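You operate a simulated robot arm through the tools that you are given. There is no shell and no other tool. Be economical: measure what you need, move in short steps, check, and stop when the job is done.

The job below is to be done with a simulated robot arm. You get a single attempt, and the scene is never put back.

TASK
Draw the yellow ribbon to 20 cm, the purple one to 10 cm.
Fine: turn each one's dial to FREE first and back to HOLD after; leave the other ribbons and the grey wheel.

Only the result counts: the job must be done as asked and must still hold three seconds after the hand-in. Knocking over, shifting, dropping, spilling or breaking anything else fails it.

THE ROBOT
A 7-joint arm with a two-finger gripper, on a carriage that runs on a rail from [1190, -6] to [-1190, 6] (x, y) and turns from -3.7 to 2.112 rad about z. Base frame: it is fixed where the carriage stands at the start and does not move with it; the origin is on the floor, on the carriage's upright axis, x ahead of it, y to its left, z up. Units: mm, rad, N and s.
Its first joint turns from -2.601 to 2.601 rad. Places, roughly: grey wheel [300, -700, 900]; purple dial [800, -900, 1000]; purple ribbon slider [800, -800, 800]; teal dial [900, -900, 1000]; teal ribbon slider [900, -800, 800]; white dial [500, -900, 1000]; white ribbon slider [500, -800, 800]; yellow dial [600, -900, 1000]; yellow ribbon slider [600, -800, 800]. Payload 2.45 kg.
The TCP is the grasp point between the finger pads, 26 mm short of the fingertips. In the tool frame z runs along the fingers and y along their closing line. Largest opening 96 mm; the body of the gripper starts 69 mm behind the TCP.
Orientation is told as [roll, pitch, yaw] about the base's x, y, z axes, in that order, counted from this pose: with the fingers straight down and closing along the base's y, the tool's x points along the base's -x, its y along +y and its z along -z.

THE INTERFACE
- The arm moves only by the tool nudge_tool. Its argument "increments" is a list of rows, each an object (a shift or turn left out is 0, a gripper value left out holds the last) with "offset": the shift along the tool's x, y, z in mm, a list of three; "rot": the turn, a rotation vector about the tool's x, y, z in rad, a list of three; "gripper": the gripper command, from -1 (shut) to 1 (fully open), values between in proportion. In form: [{"offset": [tx, ty, tz], "rot": [rx, ry, rz], "gripper": gripper}, ...]. A call has 1 to 10 rows; each row is the pose to reach, as a shift and turn from the pose commanded when the call began, along the tool's axes at that moment. A row lasts 0.2 s, in which the tool goes at most 50 mm and 0.15 rad; a call with a longer step from one row to the next is refused whole, and so is a gripper value outside its range. A pose out of reach is approached as far as the arm can. The call stops where the force on the tool passes 40 N (or 10 N more than at its start, if that is more) or the arm is blocked; 0.2 s more then pass. Each finger halts on what it meets, pressing with about 39 N; the grip force reading is that of the motor and also rises with nothing between the fingers. The clock runs only during rows and for 0.2 s after the last one: add rows that repeat a pose to give the fingers time. It gives the time, the measured TCP pose, the force on the tool (base axes), the opening and the grip force at its end, in the units of the frame above (readings bear some noise), with the torque about the TCP (base axes, N m) and any sound that the robot's microphone picked up.
- Cameras (640 x 400 px; columns grow to the right, rows downward): "scene" is now at [18.6, 129.9, 1574.4]; the picture's right is [-0.70, -0.71, 0.00], its down [-0.37, 0.36, -0.86] and it looks along [0.61, -0.60, -0.51] (base axes); focal length 252 px, centre (320, 200). "wrist" rides on the gripper at [82, 3, -98] in the tool frame; the picture's right is [-0.04, 1.00, 0.00], its down [-0.73, -0.03, -0.68] and it looks along [-0.68, -0.03, 0.73] (tool axes); focal length 256 px, centre (320, 200).
- camera(camera): a new picture of that camera. It takes no simulated time.
- raise_lower(by): slides the trunk up (or, below 0, down) by that many mm; the arm and the scene camera ride with it, the base frame stays. It gives what a move gives, with no picture.
- roll_base(legs): drives the robot by 1 to 6 legs, each [ahead, left, turn to the left] in mm, mm and rad, along the robot's own axes; the way and the turn of a leg run together, so that a leg with both is an arc; at most 1500 mm and 3.142 rad a leg. The arm and the cameras ride along, it lands a little off, and it stops where it bumps. It keeps to its track: a leg is cut to what the track allows. It gives what a move gives.
- aim_head(pan, tilt): turns the head with the scene camera to pan (to the left, within 2.705 rad either way) and tilt (down, from -0.506 to 1.204), counted from straight ahead of the robot. It gives what a move gives.
- pixel_to_xyz(camera, pixels): for up to 12 pixels [column, row] of the newest picture of that camera ("zoom" is the newest enlarged one), the place [x, y, z] in the base frame of the surface seen there, good to about 3 mm, but the place of the scene camera against the robot may be out by one fixed shift of up to 25 mm in any direction. It takes no simulated time.
- zoom(camera, box): a new picture of the part [left, top, right, bottom] of that camera's present view, enlarged. It takes no simulated time.
- close_job(): hands the job in; it is judged then, once.

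Keep the steps short. Do not move on a guess: measure, check each grasp and each placing, and mend mistakes. In all there are 80 turns and 68 pictures (those below and enlarged ones count). Leave the gripper open and the arm clear of the work at the hand-in unless told otherwise, and finish with a single line.

The tools are called after "Call:" by a JSON object that holds its "name" and its "arguments". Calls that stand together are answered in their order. nudge_tool: Moves the arm, as the interface text tells. Its arguments: {"type":"object","properties":{"increments":{"type":"array"}},"required":["increments"]} The other tools are called the same way: raise_lower (by) slides the trunk up or down; roll_base (legs) drives the base; aim_head (pan, tilt) turns the head that bears the scene camera; camera (camera) takes a picture; pixel_to_xyz (camera, pixels) gives the place of the surface under pixels of a picture; zoom (camera, box) takes an enlarged picture of a part of a camera's view; close_job () hands the job in.

At the start:

```text
time_s: 0.0
tool_pos: [819.9, -402.1, 1243.4]
tcp_rot: [-0.002, -0.002, 0.0]
contact_force: [-0.7, -1.3, -0.1]
wrist_torque: [0.0, 0.02, 0.02]
grip_width: 95.9
gripper_force: 0.1
trunk travel left (down, up): [-554.0, 156.0]
robot x, y, heading: [-1.4, -2.7, -0.0]
head pan, tilt: [-0.777, 0.541]
```

scene: 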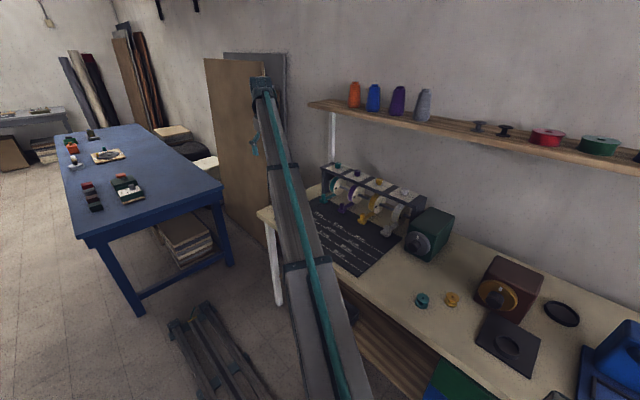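
wrist: 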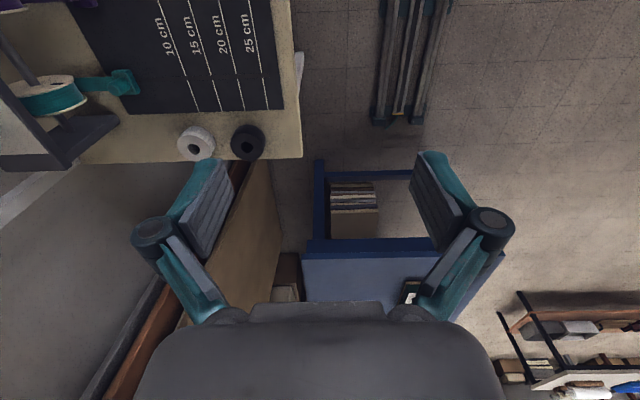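

I'll begin with an enlarged view of the ribbon rack (scene px 300-450, 150-280).

Call:
{"name": "zoom", "arguments": {"camera": "scene", "box": [300, 150, 460, 280]}}

Call:
{"name": "camera", "arguments": {"camera": "wrist"}}

```text
3.08 times, centred on (380, 215) of scene
```

zoom: 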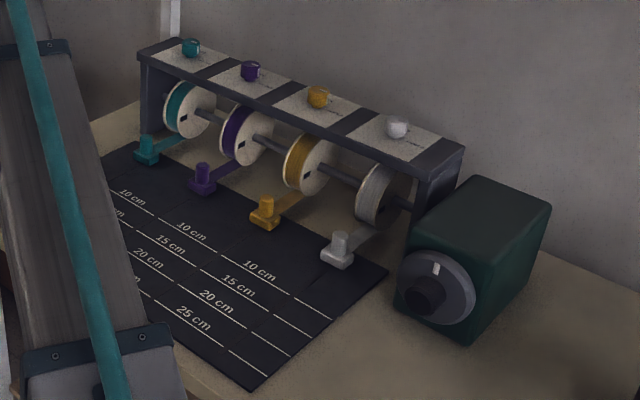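

```text
64 pictures are left
```

wrist: 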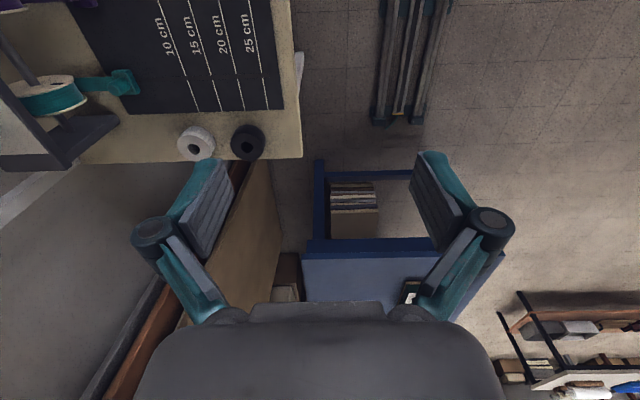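

Measuring dials, sliders and the mat lines from the zoom picture.

Call:
{"name": "pixel_to_xyz", "arguments": {"camera": "zoom", "pixels": [[190, 43], [250, 66], [319, 92], [397, 124], [148, 142], [203, 170], [267, 202], [340, 240], [211, 189], [277, 225], [420, 148], [270, 247]]}}

Call:
{"name": "zoom", "arguments": {"camera": "scene", "box": [320, 155, 430, 225]}}

```text
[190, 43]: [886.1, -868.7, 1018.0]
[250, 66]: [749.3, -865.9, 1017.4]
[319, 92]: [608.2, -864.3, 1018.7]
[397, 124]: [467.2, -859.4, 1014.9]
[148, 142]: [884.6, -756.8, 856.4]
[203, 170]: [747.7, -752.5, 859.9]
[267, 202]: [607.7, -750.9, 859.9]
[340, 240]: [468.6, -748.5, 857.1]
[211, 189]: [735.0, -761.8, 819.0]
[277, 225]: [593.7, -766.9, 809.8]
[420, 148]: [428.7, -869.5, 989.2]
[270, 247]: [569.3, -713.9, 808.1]
```

```text
5.71 times, centred on (375, 190) of scene
```

zoom: 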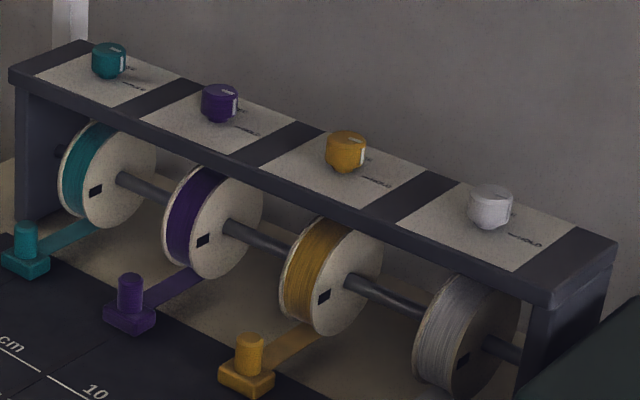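

I'll measure the shelf's front edge and the rack edges, so as not to hit them.

Call:
{"name": "camera", "arguments": {"camera": "scene"}}

Call:
{"name": "pixel_to_xyz", "arguments": {"camera": "scene", "pixels": [[315, 104], [400, 125], [500, 149], [600, 172], [375, 88], [424, 92], [400, 128], [322, 168], [333, 140], [410, 208], [432, 235], [268, 82]]}}

```text
62 pictures are left
```

scene: 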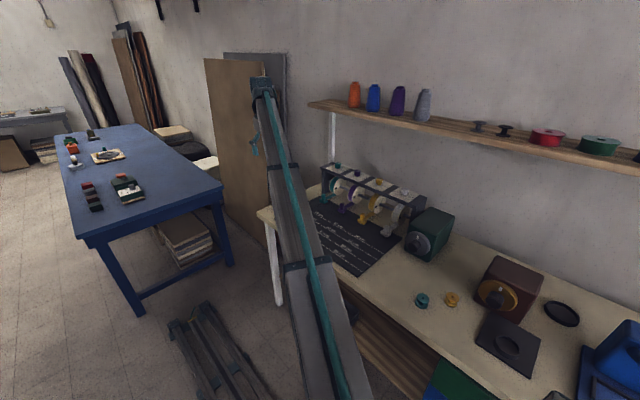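

```text
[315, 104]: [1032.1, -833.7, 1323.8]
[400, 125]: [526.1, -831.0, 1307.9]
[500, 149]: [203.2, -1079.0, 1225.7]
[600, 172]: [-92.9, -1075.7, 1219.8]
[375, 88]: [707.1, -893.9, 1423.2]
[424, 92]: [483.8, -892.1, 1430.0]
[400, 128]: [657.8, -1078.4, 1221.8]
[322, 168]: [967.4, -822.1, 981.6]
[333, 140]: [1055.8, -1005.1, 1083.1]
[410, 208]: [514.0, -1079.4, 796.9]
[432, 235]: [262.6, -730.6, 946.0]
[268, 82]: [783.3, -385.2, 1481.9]
```

Shelf front is at y≈-832, z≈1310, and the dials are partly under it. First I retract the tool to straight ahead of the robot, radius about 640.

Call:
{"name": "nudge_tool", "arguments": {"increments": [{"offset": [18, 40, 0]}, {"offset": [36, 80, 0]}, {"offset": [54, 121, 0]}, {"offset": [72, 161, 0]}, {"offset": [90, 201, 0]}, {"offset": [108, 241, 0]}, {"offset": [126, 281, 0]}, {"offset": [144, 322, 0]}, {"offset": [162, 362, 0]}, {"offset": [180, 402, 0]}]}}

```text
time_s: 2.2
tool_pos: [681.3, -1.3, 1176.0]
tcp_rot: [-0.002, -0.068, 0.001]
contact_force: [1.0, -0.3, 0.7]
wrist_torque: [-0.05, 0.0, 0.02]
grip_width: 96.1
gripper_force: 0.1
out of reach, approached as far as the arm can: row 1, 2, 3, 4, 5, 6, 7, 8, 9, 10
trunk travel left (down, up): [-554.0, 156.0]
robot x, y, heading: [-1.7, -1.6, -0.002]
head pan, tilt: [-0.777, 0.541]
```

Tool sits at radius 681, slightly pitched since it's near its inner limit. Now I turn right 90° and roll to x≈680.

Call:
{"name": "roll_base", "arguments": {"legs": [[0, 0, -1.569], [0, 680, 0]]}}

Call:
{"name": "aim_head", "arguments": {"pan": 0.0, "tilt": 0.6}}

Call:
{"name": "camera", "arguments": {"camera": "scene"}}

Call:
{"name": "camera", "arguments": {"camera": "wrist"}}

```text
time_s: 9.8
tool_pos: [718.6, -685.0, 1174.3]
tcp_rot: [-0.002, -0.065, -1.534]
contact_force: [0.7, -0.2, 0.1]
wrist_torque: [-0.03, 0.04, 0.03]
grip_width: 96.0
gripper_force: 0.1
trunk travel left (down, up): [-554.0, 156.0]
robot x, y, heading: [692.8, -5.9, -1.534]
head pan, tilt: [-0.777, 0.541]
```

```text
time_s: 10.9
tool_pos: [719.0, -683.9, 1175.0]
tcp_rot: [-0.003, -0.068, -1.534]
contact_force: [0.1, 0.1, -0.4]
wrist_torque: [-0.01, -0.01, 0.01]
grip_width: 96.0
gripper_force: 0.0
trunk travel left (down, up): [-554.0, 156.0]
robot x, y, heading: [696.0, -4.3, -1.535]
head pan, tilt: [0.0, 0.6]
```

```text
61 pictures are left
```

scene: 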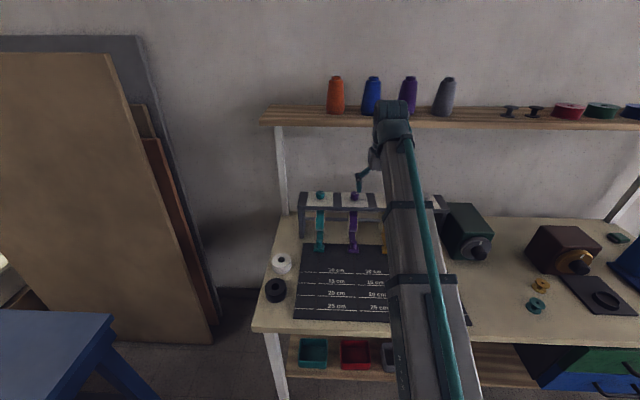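

```text
60 pictures are left
```

wrist: 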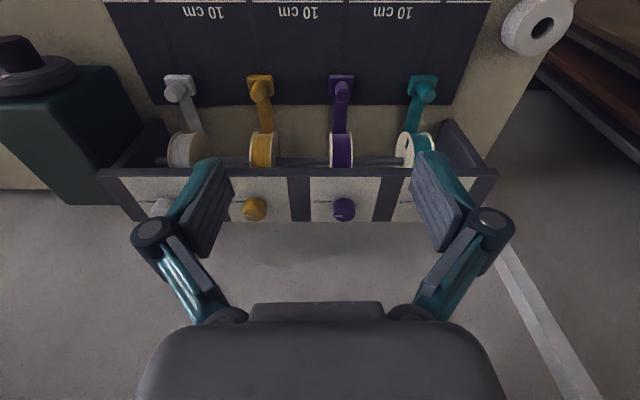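

The wrist camera (picture upside down) shows the rack well. Zooming on the yellow/purple dials and locating things.

Call:
{"name": "zoom", "arguments": {"camera": "wrist", "box": [220, 160, 390, 240]}}

Call:
{"name": "pixel_to_xyz", "arguments": {"camera": "wrist", "pixels": [[260, 88], [342, 88], [254, 209], [344, 209], [175, 90], [424, 90], [299, 172], [299, 219], [262, 99], [298, 11], [346, 2], [254, 2]]}}

```text
3.76 times, centred on (305, 200) of wrist
```

zoom: 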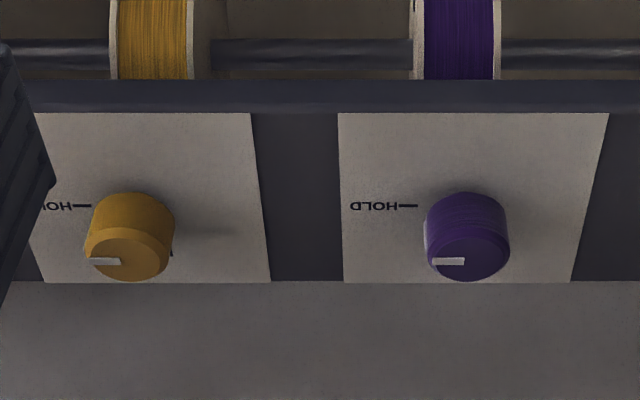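

```text
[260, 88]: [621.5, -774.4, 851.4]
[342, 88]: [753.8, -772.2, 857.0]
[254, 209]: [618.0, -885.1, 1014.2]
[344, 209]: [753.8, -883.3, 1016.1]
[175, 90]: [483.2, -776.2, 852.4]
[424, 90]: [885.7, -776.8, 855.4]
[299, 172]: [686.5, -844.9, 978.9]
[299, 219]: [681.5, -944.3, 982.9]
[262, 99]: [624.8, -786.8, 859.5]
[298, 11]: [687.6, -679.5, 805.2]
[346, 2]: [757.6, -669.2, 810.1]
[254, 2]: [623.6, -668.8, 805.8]
```

HOLD is at -x of each dial, where the pointers now are. I need to see where FREE is, so I'll zoom the scene view at purple and teal.

Call:
{"name": "zoom", "arguments": {"camera": "scene", "box": [295, 180, 385, 220]}}

Call:
{"name": "zoom", "arguments": {"camera": "wrist", "box": [310, 185, 380, 229]}}

```text
7.11 times, centred on (340, 200) of scene
```

zoom: 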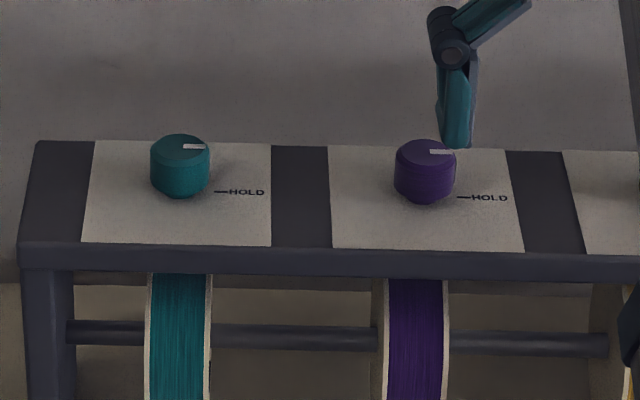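

```text
9.09 times, centred on (345, 207) of wrist
```

zoom: 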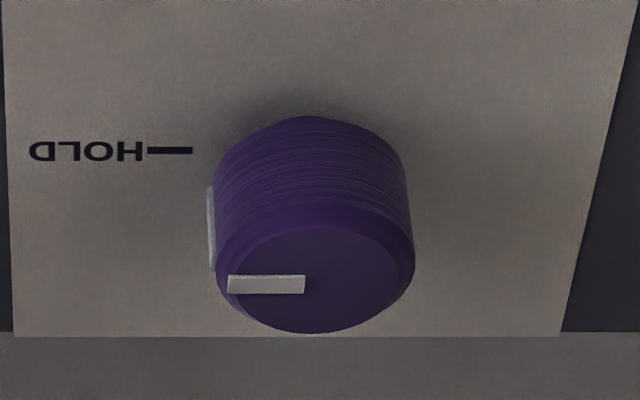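

The second mark seen earlier lies behind the knob (toward the wall), so FREE is likely a quarter turn. Measuring the purple knob in this zoom.

Call:
{"name": "pixel_to_xyz", "arguments": {"camera": "zoom", "pixels": [[315, 282], [222, 285], [408, 280], [315, 235], [315, 325], [315, 125], [170, 150], [232, 180], [395, 180]]}}

Call:
{"name": "zoom", "arguments": {"camera": "wrist", "box": [220, 185, 290, 229]}}

Call:
{"name": "pixel_to_xyz", "arguments": {"camera": "zoom", "pixels": [[315, 282], [222, 285], [408, 280], [315, 235], [315, 320], [315, 130], [330, 285]]}}

```text
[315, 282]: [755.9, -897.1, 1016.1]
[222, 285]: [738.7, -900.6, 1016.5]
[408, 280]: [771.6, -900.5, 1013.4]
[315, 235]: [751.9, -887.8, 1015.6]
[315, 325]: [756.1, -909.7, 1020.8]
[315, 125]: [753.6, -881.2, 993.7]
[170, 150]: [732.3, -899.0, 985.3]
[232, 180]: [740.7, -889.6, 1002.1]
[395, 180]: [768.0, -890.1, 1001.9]
```

```text
9.09 times, centred on (255, 207) of wrist
```

zoom: 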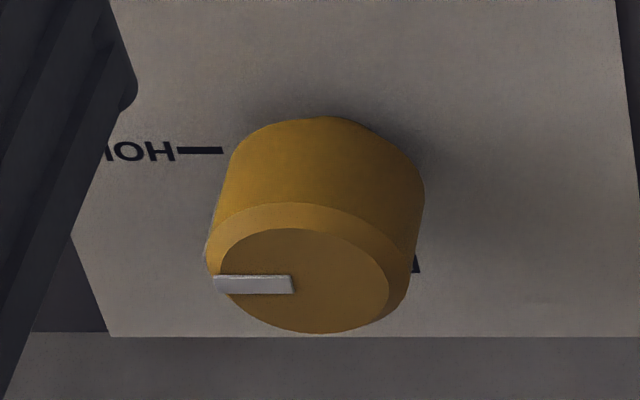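

```text
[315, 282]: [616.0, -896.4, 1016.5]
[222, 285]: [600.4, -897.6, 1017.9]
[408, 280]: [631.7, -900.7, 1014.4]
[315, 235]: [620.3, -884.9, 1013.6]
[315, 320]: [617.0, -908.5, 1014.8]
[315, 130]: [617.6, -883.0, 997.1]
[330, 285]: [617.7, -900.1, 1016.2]
```

Knob centres: purple (755,-898), yellow (616,-897), tops z≈1017, dia ≈33. Now I check how tall the wrist is against the shelf.

Call:
{"name": "zoom", "arguments": {"camera": "scene", "box": [320, 80, 460, 200]}}

Call:
{"name": "pixel_to_xyz", "arguments": {"camera": "scene", "pixels": [[392, 103], [380, 110], [404, 108], [392, 120], [392, 135], [400, 160], [300, 125], [300, 107], [470, 128], [362, 183], [355, 196], [420, 260]]}}

```text
3.33 times, centred on (390, 140) of scene
```

zoom: 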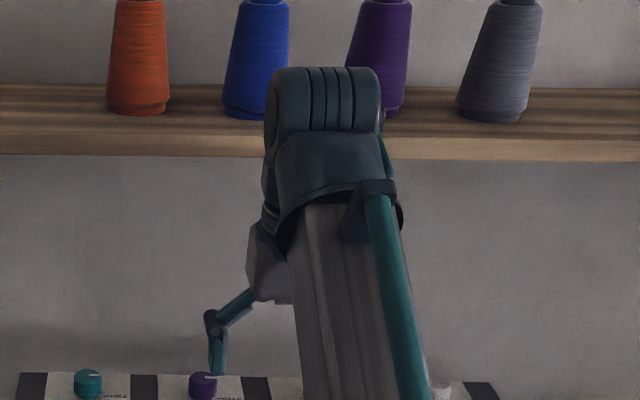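

```text
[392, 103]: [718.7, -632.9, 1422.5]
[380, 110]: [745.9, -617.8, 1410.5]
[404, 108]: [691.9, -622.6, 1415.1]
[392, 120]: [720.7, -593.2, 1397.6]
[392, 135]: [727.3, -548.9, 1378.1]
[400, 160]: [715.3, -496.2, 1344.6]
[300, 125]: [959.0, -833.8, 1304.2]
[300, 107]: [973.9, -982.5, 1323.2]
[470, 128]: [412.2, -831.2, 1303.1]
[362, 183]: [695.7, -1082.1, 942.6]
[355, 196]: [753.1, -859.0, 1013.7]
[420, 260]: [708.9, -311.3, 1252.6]
```

Wrist top is ~248 mm above the TCP, so I'll enter under the shelf low and leaning back. First I go in front of the yellow dial at (616,-760,1060), lean 0.2.

Call:
{"name": "nudge_tool", "arguments": {"increments": [{"offset": [-13, -21, 24], "rot": [0, -0.027, 0.007]}, {"offset": [-26, -42, 48], "rot": [0, -0.054, 0.014]}, {"offset": [-39, -63, 72], "rot": [0, -0.08, 0.021]}, {"offset": [-52, -84, 96], "rot": [0, -0.107, 0.028]}, {"offset": [-65, -106, 120], "rot": [0, -0.134, 0.036]}, {"offset": [-65, -106, 120], "rot": [0, -0.134, 0.036]}]}}

Call:
{"name": "camera", "arguments": {"camera": "wrist"}}

```text
time_s: 12.3
tool_pos: [614.9, -761.3, 1059.5]
tcp_rot: [0.004, -0.204, -1.573]
contact_force: [0.2, 0.1, -0.3]
wrist_torque: [-0.01, 0.01, -0.02]
grip_width: 96.1
gripper_force: 0.1
trunk travel left (down, up): [-554.0, 156.0]
robot x, y, heading: [695.7, 0.2, -1.53]
head pan, tilt: [0.0, 0.6]
```

```text
54 pictures are left
```

wrist: 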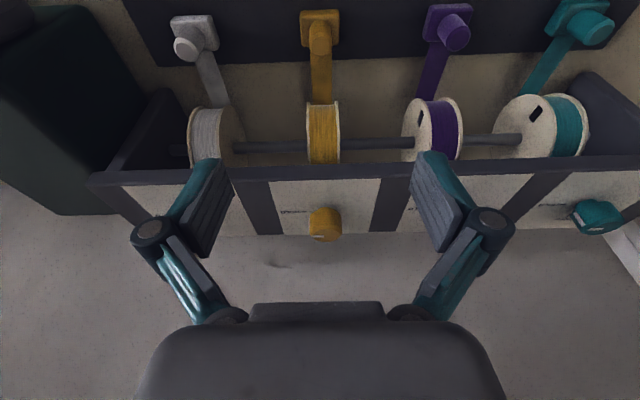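

Yellow dial is centred in view. Since the open fingers straddle the knob, I move in to (616,-897,1030) while still leaning.

Call:
{"name": "nudge_tool", "arguments": {"increments": [{"offset": [-32, 0.5, 14]}, {"offset": [-64, 1, 28.5]}, {"offset": [-96, 1.5, 43]}, {"offset": [-127, 2, 57]}, {"offset": [-127, 2, 57]}]}}

Call:
{"name": "camera", "arguments": {"camera": "wrist"}}

Call:
{"name": "camera", "arguments": {"camera": "scene"}}

```text
time_s: 13.5
tool_pos: [616.6, -898.3, 1028.5]
tcp_rot: [0.005, -0.202, -1.571]
contact_force: [0.0, 0.5, -0.3]
wrist_torque: [0.01, 0.06, 0.01]
grip_width: 96.2
gripper_force: 0.0
trunk travel left (down, up): [-554.0, 156.0]
robot x, y, heading: [695.7, -9.2, -1.532]
head pan, tilt: [0.0, 0.6]
```

```text
53 pictures are left
```

wrist: 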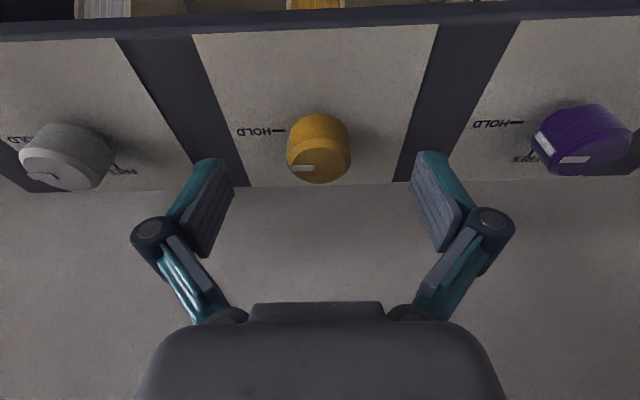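

```text
52 pictures are left
```

scene: 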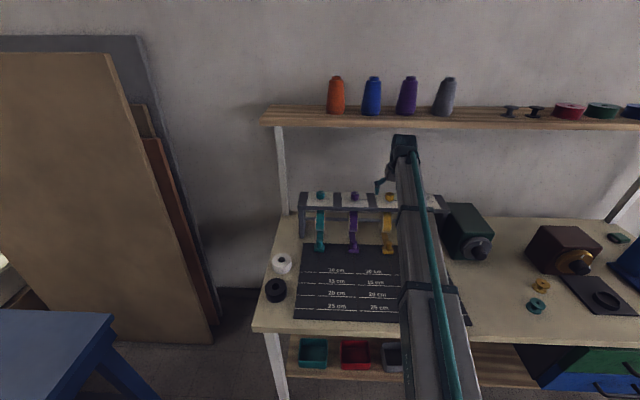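

FREE marks show behind the purple (≈522,158) and white (≈122,170) knobs. I'll measure where they are, and HOLD marks too.

Call:
{"name": "zoom", "arguments": {"camera": "wrist", "box": [0, 80, 160, 200]}}

Call:
{"name": "pixel_to_xyz", "arguments": {"camera": "wrist", "pixels": [[521, 158], [533, 154], [517, 123], [124, 171], [114, 166], [280, 130], [320, 165], [290, 160], [350, 155]]}}

Call:
{"name": "zoom", "arguments": {"camera": "wrist", "box": [470, 90, 640, 190]}}

```text
3.33 times, centred on (80, 140) of wrist
```

zoom: 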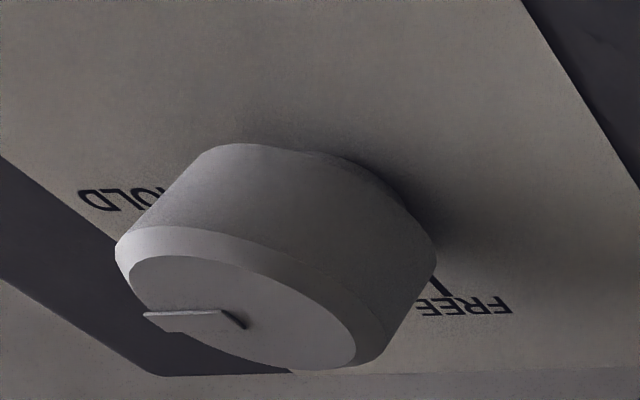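

```text
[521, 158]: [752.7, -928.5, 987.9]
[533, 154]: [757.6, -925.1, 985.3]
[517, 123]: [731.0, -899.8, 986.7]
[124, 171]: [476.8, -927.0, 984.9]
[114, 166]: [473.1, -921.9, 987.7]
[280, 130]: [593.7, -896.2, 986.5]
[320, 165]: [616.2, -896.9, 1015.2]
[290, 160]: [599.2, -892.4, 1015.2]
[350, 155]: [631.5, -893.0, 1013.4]
```

```text
3.76 times, centred on (555, 140) of wrist
```

zoom: 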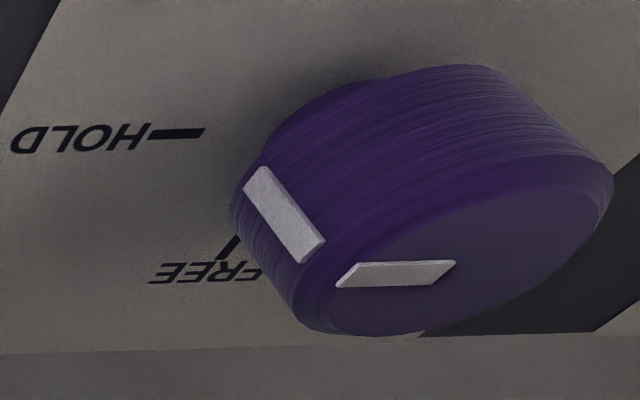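

FREE points straight to the wall (-y) — a quarter turn, counter-clockwise from above. Now straighten the tool, lower to z≈1020 and close on the yellow knob.

Call:
{"name": "nudge_tool", "arguments": {"increments": [{"offset": [0.8, 0, 4], "rot": [0, 0.1, 0]}, {"offset": [1.6, 0, 8.3], "rot": [0, 0.202, 0]}, {"offset": [1.6, 0, 8.3], "rot": [0, 0.202, 0]}]}}

Call:
{"name": "nudge_tool", "arguments": {"increments": [{"gripper": 0}, {"gripper": -0.4}, {"gripper": -1}, {"gripper": -1}, {"gripper": -1}, {"gripper": -1}]}}

Call:
{"name": "camera", "arguments": {"camera": "wrist"}}

```text
time_s: 14.3
tool_pos: [616.7, -897.2, 1021.9]
tcp_rot: [0.003, 0.001, -1.569]
contact_force: [-0.2, 0.7, -0.2]
wrist_torque: [-0.02, -0.02, 0.0]
grip_width: 96.0
gripper_force: 0.0
trunk travel left (down, up): [-554.0, 156.0]
robot x, y, heading: [694.5, -2.4, -1.529]
head pan, tilt: [0.0, 0.6]
```

```text
time_s: 15.7
tool_pos: [615.7, -897.5, 1021.3]
tcp_rot: [0.004, 0.0, -1.571]
contact_force: [-5.2, 0.1, 2.2]
wrist_torque: [0.04, 0.22, 0.0]
grip_width: 33.6
gripper_force: 44.7
trunk travel left (down, up): [-554.0, 156.0]
robot x, y, heading: [696.2, -2.5, -1.532]
head pan, tilt: [0.0, 0.6]
```

```text
49 pictures are left
```

wrist: 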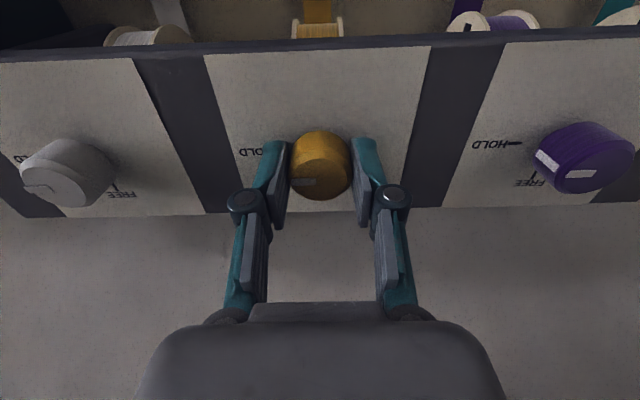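

Knob held (33.6 mm). Turning it counter-clockwise, first 1.45 rad.

Call:
{"name": "nudge_tool", "arguments": {"increments": [{"rot": [0, 0, -0.145]}, {"rot": [0, 0, -0.29]}, {"rot": [0, 0, -0.435]}, {"rot": [0, 0, -0.58]}, {"rot": [0, 0, -0.725]}, {"rot": [0, 0, -0.87]}, {"rot": [0, 0, -1.015]}, {"rot": [0, 0, -1.16]}, {"rot": [0, 0, -1.305]}, {"rot": [0, 0, -1.45]}]}}

Call:
{"name": "camera", "arguments": {"camera": "wrist"}}

```text
time_s: 17.9
tool_pos: [614.4, -898.4, 1021.4]
tcp_rot: [-0.002, -0.001, -0.118]
contact_force: [-21.0, -16.3, 16.3]
wrist_torque: [-0.26, 0.07, 0.0]
grip_width: 33.7
gripper_force: 45.4
trunk travel left (down, up): [-554.0, 156.0]
robot x, y, heading: [693.8, -5.5, -1.537]
head pan, tilt: [0.0, 0.6]
```

```text
48 pictures are left
```

wrist: 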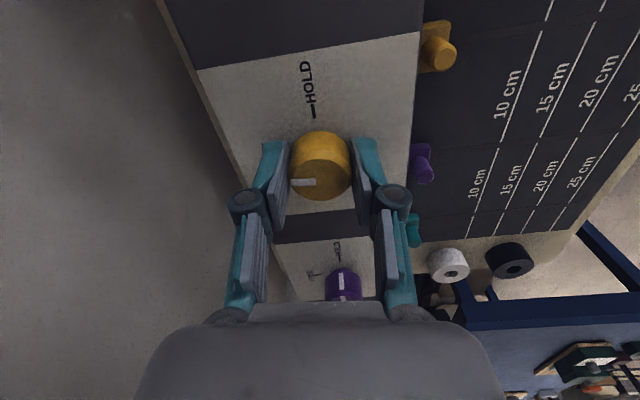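

Pointer followed (now pointing nearly to the wall). I finish the last 0.12 rad while easing the ~27 N side load.

Call:
{"name": "nudge_tool", "arguments": {"increments": [{"offset": [1.4, -1.2, -1], "rot": [0, 0, -0.06]}, {"offset": [1.4, -1.2, -1], "rot": [0, 0, -0.13]}, {"offset": [1.4, -1.2, -1], "rot": [0, 0, -0.13]}]}}

```text
time_s: 18.7
tool_pos: [614.2, -898.2, 1021.5]
tcp_rot: [0.002, -0.003, 0.011]
contact_force: [-15.8, -9.9, 6.9]
wrist_torque: [-0.4, 0.69, -0.44]
grip_width: 33.3
gripper_force: 44.3
trunk travel left (down, up): [-554.0, 156.0]
robot x, y, heading: [693.6, 0.4, -1.537]
head pan, tilt: [0.0, 0.6]
```

Torque of 0.44 N m says a stop is near. I open the gripper and look.

Call:
{"name": "nudge_tool", "arguments": {"increments": [{"gripper": 0.2}, {"gripper": 0.8}, {"gripper": 1}, {"gripper": 1}]}}

Call:
{"name": "zoom", "arguments": {"camera": "wrist", "box": [180, 50, 460, 250]}}

```text
time_s: 19.7
tool_pos: [617.1, -898.6, 1021.8]
tcp_rot: [0.002, -0.004, 0.01]
contact_force: [0.4, -0.3, -0.5]
wrist_torque: [-0.02, -0.01, 0.03]
grip_width: 95.8
gripper_force: 0.0
trunk travel left (down, up): [-554.0, 156.0]
robot x, y, heading: [696.6, -6.1, -1.538]
head pan, tilt: [0.0, 0.6]
```

```text
2.00 times, centred on (320, 150) of wrist
```

zoom: 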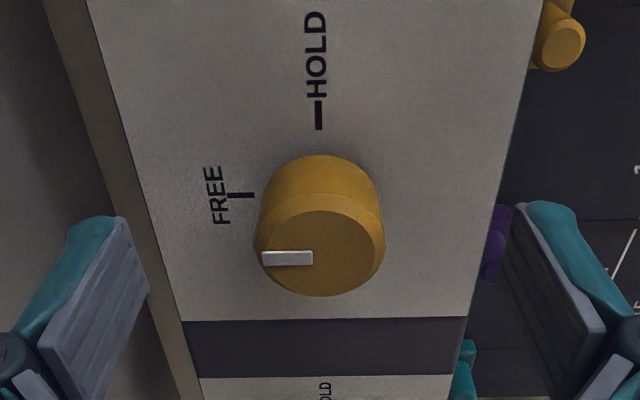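

Yellow dial is at FREE. Rotate back (fingers open around the knob) to yaw −1.57, in two calls, then lean and withdraw.

Call:
{"name": "nudge_tool", "arguments": {"increments": [{"rot": [0, 0, 0.148]}, {"rot": [0, 0, 0.296]}, {"rot": [0, 0, 0.444]}, {"rot": [0, 0, 0.592]}, {"rot": [0, 0, 0.74]}, {"rot": [0, 0, 0.888]}, {"rot": [0, 0, 1.036]}, {"rot": [0, 0, 1.184]}, {"rot": [0, 0, 1.332]}, {"rot": [0, 0, 1.48]}]}}

Call:
{"name": "nudge_tool", "arguments": {"increments": [{"rot": [0, 0, 0.1]}, {"rot": [0, -0.1, 0.1], "offset": [0, 0, -3]}, {"rot": [0, -0.2, 0.1], "offset": [0, 0, -6]}, {"rot": [0, -0.2, 0.1], "offset": [50, 0, -12]}, {"rot": [0, -0.2, 0.1], "offset": [98, 0, -20]}, {"rot": [0, -0.2, 0.1], "offset": [146, 0, -20]}, {"rot": [0, -0.2, 0.1], "offset": [170, 0, -20]}, {"rot": [0, -0.2, 0.1], "offset": [170, 0, -20]}]}}

Call:
{"name": "camera", "arguments": {"camera": "wrist"}}

```text
time_s: 21.9
tool_pos: [614.5, -896.7, 1022.9]
tcp_rot: [0.004, 0.001, -1.474]
contact_force: [0.4, -0.5, -0.8]
wrist_torque: [-0.02, 0.0, -0.02]
grip_width: 95.9
gripper_force: 0.0
trunk travel left (down, up): [-554.0, 156.0]
robot x, y, heading: [695.4, -4.0, -1.533]
head pan, tilt: [0.0, 0.6]
```

```text
refused: row 4 steps farther than a row can; nothing moved
```

```text
46 pictures are left
```

wrist: 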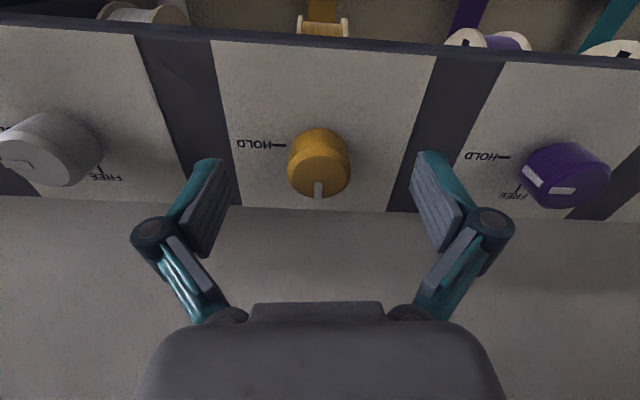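

One row was slightly too long; repeat with smaller steps.

Call:
{"name": "nudge_tool", "arguments": {"increments": [{"rot": [0, 0, 0.1]}, {"rot": [0, -0.1, 0.1], "offset": [0, 0, -3]}, {"rot": [0, -0.2, 0.1], "offset": [0, 0, -6]}, {"rot": [0, -0.2, 0.1], "offset": [45, 4, -12]}, {"rot": [0, -0.2, 0.1], "offset": [90, 9, -20]}, {"rot": [0, -0.2, 0.1], "offset": [135, 13, -20]}, {"rot": [0, -0.2, 0.1], "offset": [175, 17, -20]}, {"rot": [0, -0.2, 0.1], "offset": [175, 17, -20]}]}}

Call:
{"name": "camera", "arguments": {"camera": "wrist"}}

```text
time_s: 23.7
tool_pos: [615.6, -721.3, 1042.7]
tcp_rot: [0.013, -0.199, -1.572]
contact_force: [0.1, 0.1, 0.7]
wrist_torque: [-0.02, -0.01, 0.01]
grip_width: 95.9
gripper_force: 0.0
trunk travel left (down, up): [-554.0, 156.0]
robot x, y, heading: [690.9, -7.2, -1.535]
head pan, tilt: [0.0, 0.6]
```

```text
45 pictures are left
```

wrist: 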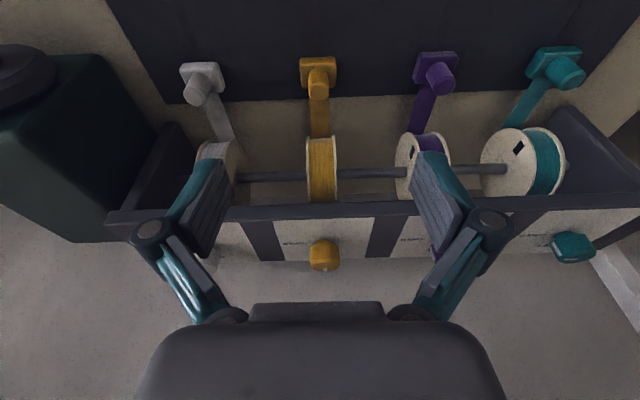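

Zoom on the yellow slider to measure it.

Call:
{"name": "zoom", "arguments": {"camera": "wrist", "box": [270, 40, 370, 110]}}

Call:
{"name": "pixel_to_xyz", "arguments": {"camera": "wrist", "pixels": [[319, 91], [319, 75], [319, 60], [303, 64], [335, 64], [318, 112], [210, 210], [318, 85]]}}

Call:
{"name": "zoom", "arguments": {"camera": "scene", "box": [270, 180, 430, 330]}}

```text
5.71 times, centred on (320, 75) of wrist
```

zoom: 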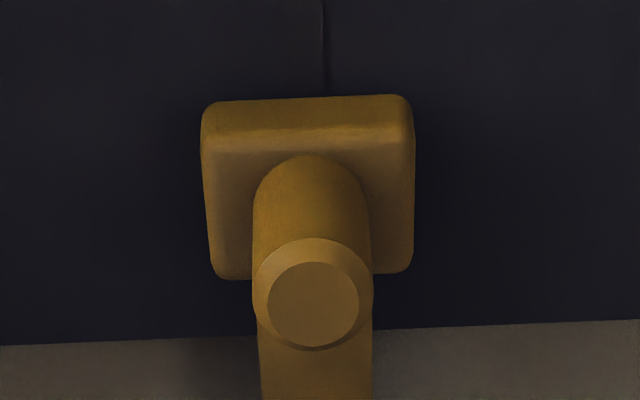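

```text
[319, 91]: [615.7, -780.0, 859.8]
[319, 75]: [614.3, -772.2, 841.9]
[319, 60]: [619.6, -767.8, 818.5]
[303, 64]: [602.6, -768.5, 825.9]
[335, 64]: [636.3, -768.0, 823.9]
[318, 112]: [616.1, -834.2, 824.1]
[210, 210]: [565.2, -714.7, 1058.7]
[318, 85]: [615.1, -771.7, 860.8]
```

```text
2.67 times, centred on (350, 255) of scene
```

zoom: 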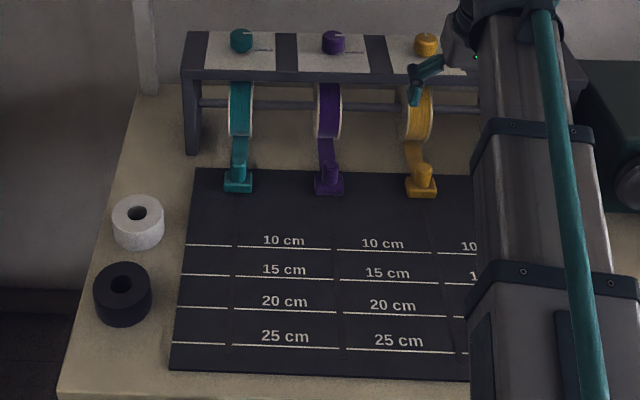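

The slider's front edge is at y≈-767 with its post at (616,-780), top z 860. Now back off toward +y to measure the lines with the wrist camera.

Call:
{"name": "nudge_tool", "arguments": {"increments": [{"offset": [45, 0, -9], "rot": [0, 0.1, 0]}, {"offset": [90, 0, -18], "rot": [0, 0.2, 0]}, {"offset": [120, 0, -25], "rot": [0, 0.2, 0]}, {"offset": [120, 0, -25], "rot": [0, 0.2, 0]}]}}

Call:
{"name": "camera", "arguments": {"camera": "wrist"}}

```text
time_s: 24.7
tool_pos: [614.6, -598.9, 1043.0]
tcp_rot: [0.013, 0.002, -1.568]
contact_force: [0.0, -0.6, -0.2]
wrist_torque: [0.0, 0.03, 0.0]
grip_width: 96.2
gripper_force: 0.0
trunk travel left (down, up): [-554.0, 156.0]
robot x, y, heading: [693.1, -4.5, -1.538]
head pan, tilt: [0.0, 0.6]
```

```text
42 pictures are left
```

wrist: 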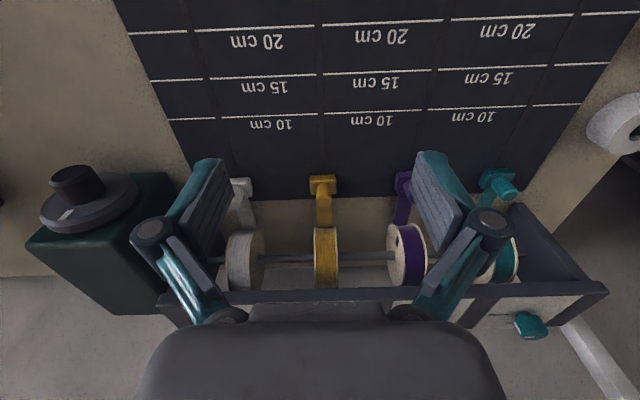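

Lines for 10/15/20 cm are visible. Measuring the lines near the yellow and purple lanes.

Call:
{"name": "zoom", "arguments": {"camera": "wrist", "box": [250, 0, 410, 130]}}

Call:
{"name": "pixel_to_xyz", "arguments": {"camera": "wrist", "pixels": [[312, 25], [325, 25], [433, 19], [455, 18], [312, 75], [326, 74], [312, 114], [326, 113], [434, 107], [322, 177], [404, 174], [322, 190]]}}

```text
3.08 times, centred on (330, 65) of wrist
```

zoom: 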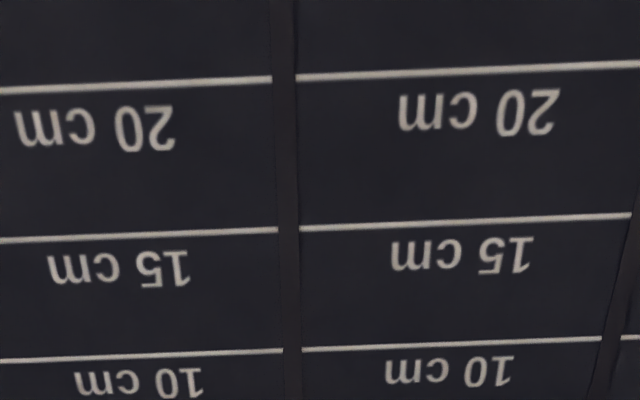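

```text
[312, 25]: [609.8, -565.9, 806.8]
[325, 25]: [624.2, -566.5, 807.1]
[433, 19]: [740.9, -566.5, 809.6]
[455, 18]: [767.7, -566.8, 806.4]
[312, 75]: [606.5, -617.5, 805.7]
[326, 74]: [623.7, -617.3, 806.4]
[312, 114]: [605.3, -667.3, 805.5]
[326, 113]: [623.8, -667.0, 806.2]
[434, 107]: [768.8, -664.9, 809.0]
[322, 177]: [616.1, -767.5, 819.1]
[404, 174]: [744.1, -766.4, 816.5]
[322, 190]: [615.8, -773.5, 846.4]
```

Lines: 20 cm y=-566.5, 15 cm -617, 10 cm -666.5; slider front edges at -766.5 = zero. So yellow needs +200 mm, purple +100 mm. Approach above yellow's post (616,-781).

Call:
{"name": "nudge_tool", "arguments": {"increments": [{"offset": [-37, 0, 22]}, {"offset": [-74, 0.5, 44]}, {"offset": [-111, 1, 66]}, {"offset": [-148, 1, 90]}, {"offset": [-182, 1, 113]}, {"offset": [-182, 1, 113]}]}}

Call:
{"name": "camera", "arguments": {"camera": "wrist"}}

```text
time_s: 26.1
tool_pos: [619.6, -783.8, 927.8]
tcp_rot: [0.013, 0.002, -1.571]
contact_force: [-0.2, -0.1, -0.4]
wrist_torque: [-0.02, 0.0, -0.03]
grip_width: 96.0
gripper_force: 0.0
trunk travel left (down, up): [-554.0, 156.0]
robot x, y, heading: [694.4, -4.9, -1.535]
head pan, tilt: [0.0, 0.6]
```

```text
40 pictures are left
```

wrist: 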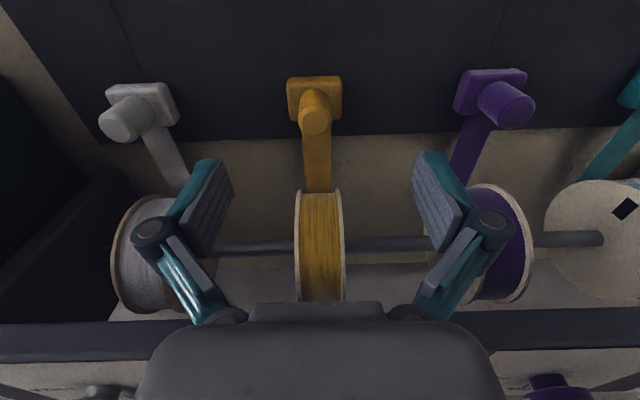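

Call:
{"name": "pixel_to_xyz", "arguments": {"camera": "wrist", "pixels": [[314, 122], [314, 132], [301, 118], [328, 116], [314, 110], [315, 85], [315, 79]]}}

Call:
{"name": "nudge_tool", "arguments": {"increments": [{"offset": [0, -1.5, 35]}, {"offset": [1, -3, 60]}, {"offset": [1, -3, 70]}, {"offset": [1, -3, 70]}]}}

Call:
{"name": "camera", "arguments": {"camera": "wrist"}}

```text
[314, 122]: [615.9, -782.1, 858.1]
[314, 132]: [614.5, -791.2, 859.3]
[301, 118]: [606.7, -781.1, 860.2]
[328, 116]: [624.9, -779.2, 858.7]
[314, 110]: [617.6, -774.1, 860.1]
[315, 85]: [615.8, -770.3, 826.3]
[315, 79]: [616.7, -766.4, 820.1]
```

```text
time_s: 27.1
tool_pos: [616.3, -781.1, 859.2]
tcp_rot: [0.016, 0.001, -1.57]
contact_force: [-0.4, 0.2, 1.1]
wrist_torque: [0.0, 0.02, 0.02]
grip_width: 96.1
gripper_force: 0.1
trunk travel left (down, up): [-554.0, 156.0]
robot x, y, heading: [693.2, 0.9, -1.532]
head pan, tilt: [0.0, 0.6]
```

```text
39 pictures are left
```

wrist: 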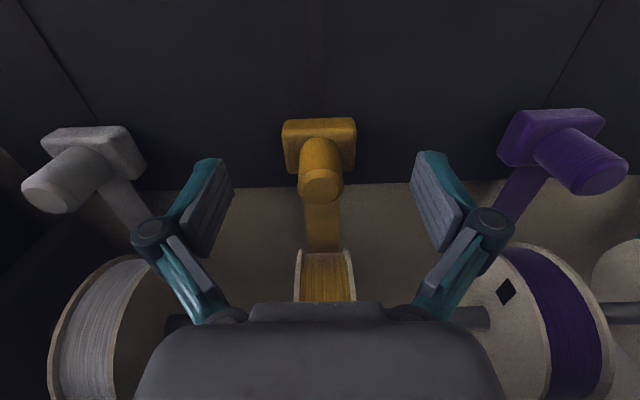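

Centred on the post at z 859. Closing.

Call:
{"name": "nudge_tool", "arguments": {"increments": [{"gripper": 0}, {"gripper": -0.6}, {"gripper": -1}, {"gripper": -1}, {"gripper": -1}, {"gripper": -1}]}}

Call:
{"name": "camera", "arguments": {"camera": "wrist"}}

```text
time_s: 28.5
tool_pos: [614.8, -780.4, 858.1]
tcp_rot: [0.014, 0.002, -1.57]
contact_force: [0.3, -0.6, -0.1]
wrist_torque: [-0.06, 0.02, 0.0]
grip_width: 22.9
gripper_force: 44.9
trunk travel left (down, up): [-554.0, 156.0]
robot x, y, heading: [689.3, -5.0, -1.537]
head pan, tilt: [0.0, 0.6]
```

```text
38 pictures are left
```

wrist: 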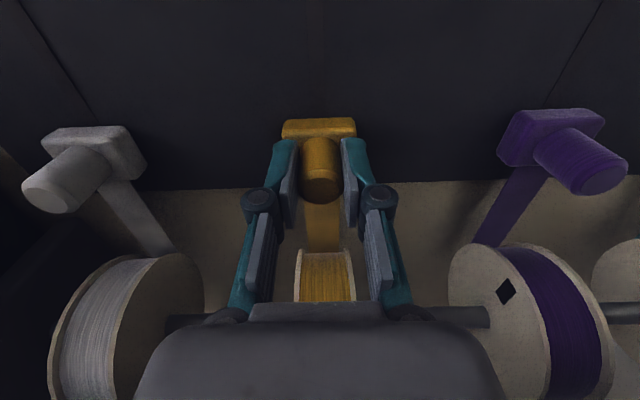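

Post gripped (22.9 mm). Drawing the first 100 mm toward +y, slowly.

Call:
{"name": "nudge_tool", "arguments": {"increments": [{"offset": [5, 0, 0]}, {"offset": [15, 0, 0]}, {"offset": [27, 0, 0]}, {"offset": [39, 0, 0]}, {"offset": [51, 0, 0]}, {"offset": [63, 0, 0]}, {"offset": [75, 0, 0]}, {"offset": [87, 0, 0]}, {"offset": [100, 0, 0]}, {"offset": [100, 0, 0]}]}}

Call:
{"name": "camera", "arguments": {"camera": "wrist"}}

```text
time_s: 30.7
tool_pos: [616.6, -680.2, 859.2]
tcp_rot: [0.014, 0.003, -1.568]
contact_force: [10.4, 0.9, -13.6]
wrist_torque: [-0.03, -0.21, 0.06]
grip_width: 23.0
gripper_force: 45.2
trunk travel left (down, up): [-554.0, 156.0]
robot x, y, heading: [696.1, -3.7, -1.531]
head pan, tilt: [0.0, 0.6]
```

```text
37 pictures are left
```

wrist: 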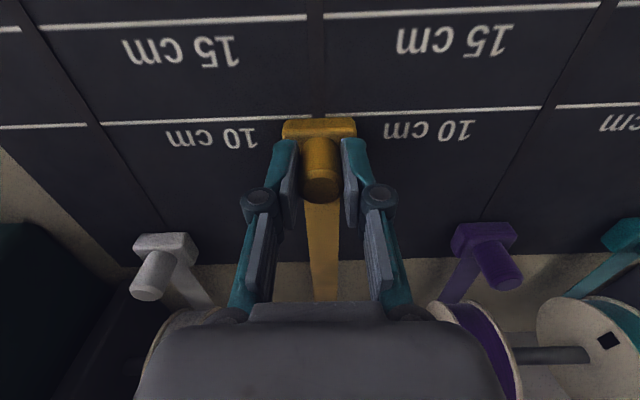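

Slider follows: its front edge is exactly on the 10 cm line. Drawing another 100 mm.

Call:
{"name": "nudge_tool", "arguments": {"increments": [{"offset": [12, 0.5, 0.5]}, {"offset": [24, 0.5, 0.5]}, {"offset": [36, 0.5, 0.5]}, {"offset": [48, 0.5, 0.5]}, {"offset": [60, 0.5, 0.5]}, {"offset": [72, 0.5, 0.5]}, {"offset": [84, 0.5, 0.5]}, {"offset": [93, 0.5, 0.5]}, {"offset": [99.5, 0.5, 0.5]}, {"offset": [99.5, 0.5, 0.5]}]}}

Call:
{"name": "zoom", "arguments": {"camera": "wrist", "box": [220, 60, 420, 190]}}

Call:
{"name": "pixel_to_xyz", "arguments": {"camera": "zoom", "pixels": [[320, 192], [320, 200], [320, 188], [260, 190], [190, 186], [430, 170]]}}

```text
time_s: 32.9
tool_pos: [615.8, -580.0, 859.3]
tcp_rot: [0.013, 0.004, -1.57]
contact_force: [11.0, -0.1, -22.7]
wrist_torque: [-0.35, -0.29, 0.04]
grip_width: 23.2
gripper_force: 45.4
trunk travel left (down, up): [-554.0, 156.0]
robot x, y, heading: [693.2, -4.4, -1.534]
head pan, tilt: [0.0, 0.6]
```

```text
3.08 times, centred on (320, 125) of wrist
```

zoom: 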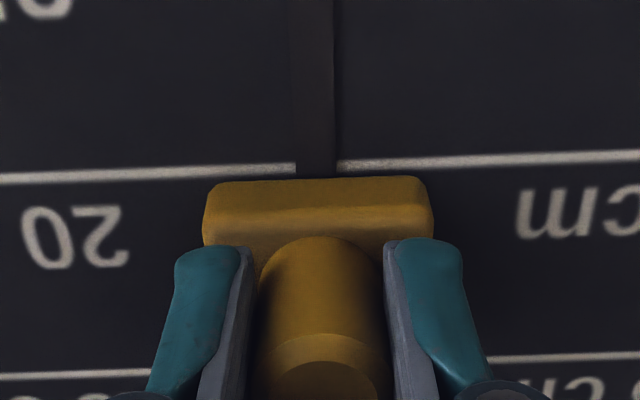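

```text
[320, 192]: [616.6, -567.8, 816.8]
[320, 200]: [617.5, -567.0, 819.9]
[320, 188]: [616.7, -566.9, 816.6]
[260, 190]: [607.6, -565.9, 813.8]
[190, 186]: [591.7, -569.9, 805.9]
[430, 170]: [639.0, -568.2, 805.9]
```

Front edge is at the 20 cm line within ~2 mm, apparently 1–2 mm short. I'll add 1.5 mm, then open the gripper and rise a bit.

Call:
{"name": "nudge_tool", "arguments": {"increments": [{"offset": [1.5, 0, 0.5]}, {"offset": [1.5, 0, 1]}, {"offset": [1.5, 0, 1]}]}}

Call:
{"name": "nudge_tool", "arguments": {"increments": [{"gripper": -0.4}, {"gripper": 0.2}, {"gripper": 1}, {"gripper": 1}, {"gripper": 1}, {"offset": [0, 0, -30]}, {"offset": [0, 0, -75]}, {"offset": [20, 0, -110]}, {"offset": [20, 0, -110]}]}}

Call:
{"name": "zoom", "arguments": {"camera": "wrist", "box": [220, 10, 420, 140]}}

```text
time_s: 33.7
tool_pos: [617.1, -579.4, 859.5]
tcp_rot: [0.014, 0.002, -1.569]
contact_force: [13.8, 0.7, -4.2]
wrist_torque: [0.53, -0.29, 0.11]
grip_width: 22.8
gripper_force: 44.6
trunk travel left (down, up): [-554.0, 156.0]
robot x, y, heading: [694.1, -2.1, -1.539]
head pan, tilt: [0.0, 0.6]
```

```text
time_s: 35.7
tool_pos: [613.6, -557.8, 969.8]
tcp_rot: [0.015, 0.003, -1.57]
contact_force: [0.6, 0.3, -0.8]
wrist_torque: [0.0, 0.03, 0.0]
grip_width: 96.1
gripper_force: 0.0
trunk travel left (down, up): [-554.0, 156.0]
robot x, y, heading: [693.5, -1.5, -1.533]
head pan, tilt: [0.0, 0.6]
```

```text
3.08 times, centred on (320, 75) of wrist
```

zoom: 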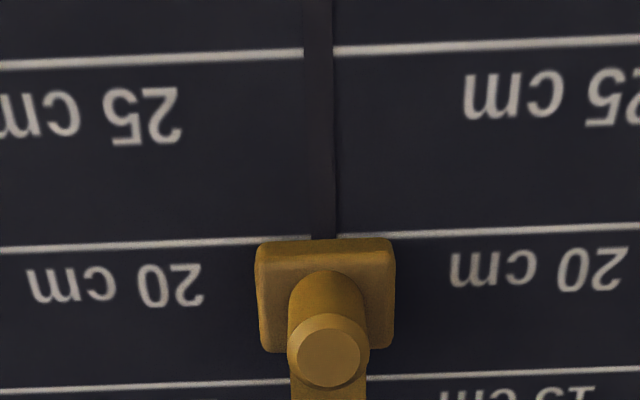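

Slider stays, front edge on the 20 cm line. Confirm by measurement.

Call:
{"name": "pixel_to_xyz", "arguments": {"camera": "zoom", "pixels": [[325, 246], [290, 249], [370, 245], [240, 240], [420, 234], [325, 350], [325, 300]]}}

```text
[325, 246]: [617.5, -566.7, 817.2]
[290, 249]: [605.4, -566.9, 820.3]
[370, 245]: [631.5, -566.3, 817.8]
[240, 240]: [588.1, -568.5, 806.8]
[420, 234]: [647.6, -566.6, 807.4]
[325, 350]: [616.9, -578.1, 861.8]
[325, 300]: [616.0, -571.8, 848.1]
```

Yellow drawn to 20 cm. Now back to its dial: rise, lean 0.2, and enter over the yellow knob.

Call:
{"name": "nudge_tool", "arguments": {"increments": [{"offset": [-20, 1, -35]}, {"offset": [-55, 2, -62], "rot": [0, -0.1, 0]}, {"offset": [-100, 2, -62], "rot": [0, -0.2, 0]}, {"offset": [-145, 2, -62], "rot": [0, -0.2, 0]}, {"offset": [-190, 2, -62], "rot": [0, -0.2, 0]}, {"offset": [-235, 2, -62], "rot": [0, -0.2, 0]}, {"offset": [-275, 2, -62], "rot": [0, -0.2, 0]}, {"offset": [-310, 2, -62], "rot": [0, -0.2, 0]}, {"offset": [-340, 2, -62], "rot": [0, -0.2, 0]}, {"offset": [-340, 2, -62], "rot": [0, -0.2, 0]}]}}

Call:
{"name": "camera", "arguments": {"camera": "wrist"}}

```text
time_s: 37.9
tool_pos: [614.9, -898.2, 1030.2]
tcp_rot: [0.013, -0.199, -1.574]
contact_force: [0.3, 0.4, -0.5]
wrist_torque: [-0.01, 0.01, 0.03]
grip_width: 95.7
gripper_force: 0.0
trunk travel left (down, up): [-554.0, 156.0]
robot x, y, heading: [695.7, -3.3, -1.54]
head pan, tilt: [0.0, 0.6]
```

```text
34 pictures are left
```

wrist: 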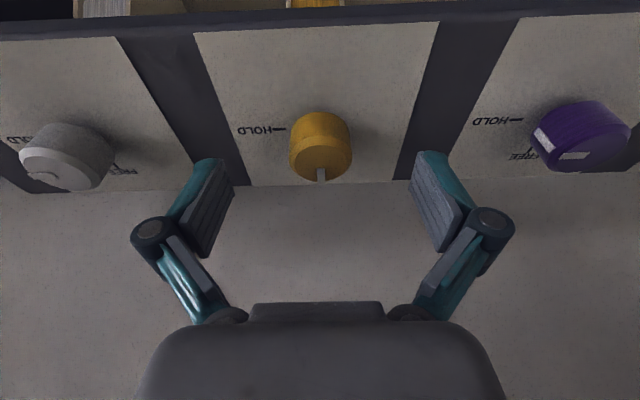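

Same pose as before. Straighten and lower, then swing open fingers to yaw ≈0.

Call:
{"name": "nudge_tool", "arguments": {"increments": [{"offset": [1, 0.5, 4], "rot": [0, 0.1, 0]}, {"offset": [1.8, 1, 8.8], "rot": [0, 0.2, 0]}, {"offset": [1.8, 1, 8.8], "rot": [0, 0.2, 0]}]}}

Call:
{"name": "nudge_tool", "arguments": {"increments": [{"rot": [0, 0, -0.149]}, {"rot": [0, 0, -0.298]}, {"rot": [0, 0, -0.447]}, {"rot": [0, 0, -0.596]}, {"rot": [0, 0, -0.745]}, {"rot": [0, 0, -0.894]}, {"rot": [0, 0, -1.043]}, {"rot": [0, 0, -1.192]}, {"rot": [0, 0, -1.341]}, {"rot": [0, 0, -1.49]}]}}

Call:
{"name": "nudge_tool", "arguments": {"increments": [{"rot": [0, 0, -0.08], "gripper": 0}, {"rot": [0, 0, -0.08], "gripper": -0.4}, {"rot": [0, 0, -0.08], "gripper": -1}, {"rot": [0, 0, -0.08], "gripper": -1}, {"rot": [0, 0, -0.08], "gripper": -1}, {"rot": [0, 0, -0.08], "gripper": -1}]}}

Call:
{"name": "camera", "arguments": {"camera": "wrist"}}

```text
time_s: 38.7
tool_pos: [616.2, -898.3, 1020.8]
tcp_rot: [0.015, 0.0, -1.569]
contact_force: [0.4, -0.8, 0.3]
wrist_torque: [-0.02, -0.06, 0.01]
grip_width: 96.0
gripper_force: 0.0
trunk travel left (down, up): [-554.0, 156.0]
robot x, y, heading: [696.5, -1.1, -1.533]
head pan, tilt: [0.0, 0.6]
```

```text
time_s: 40.9
tool_pos: [617.6, -898.9, 1021.7]
tcp_rot: [0.003, -0.015, -0.076]
contact_force: [-0.1, 0.4, -0.3]
wrist_torque: [-0.03, 0.02, -0.01]
grip_width: 95.7
gripper_force: 0.1
trunk travel left (down, up): [-554.0, 156.0]
robot x, y, heading: [696.7, -4.4, -1.531]
head pan, tilt: [0.0, 0.6]
```

```text
time_s: 42.3
tool_pos: [616.0, -897.5, 1022.7]
tcp_rot: [0.002, -0.015, 0.001]
contact_force: [0.2, 13.5, -4.8]
wrist_torque: [0.41, 0.02, -0.05]
grip_width: 33.7
gripper_force: 44.4
trunk travel left (down, up): [-554.0, 156.0]
robot x, y, heading: [693.5, -2.4, -1.532]
head pan, tilt: [0.0, 0.6]
```

```text
33 pictures are left
```

wrist: 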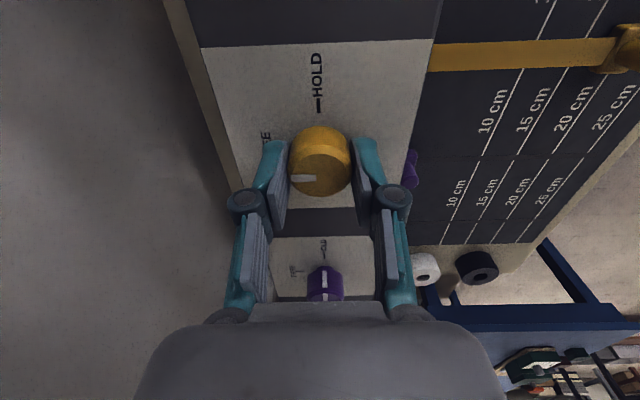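

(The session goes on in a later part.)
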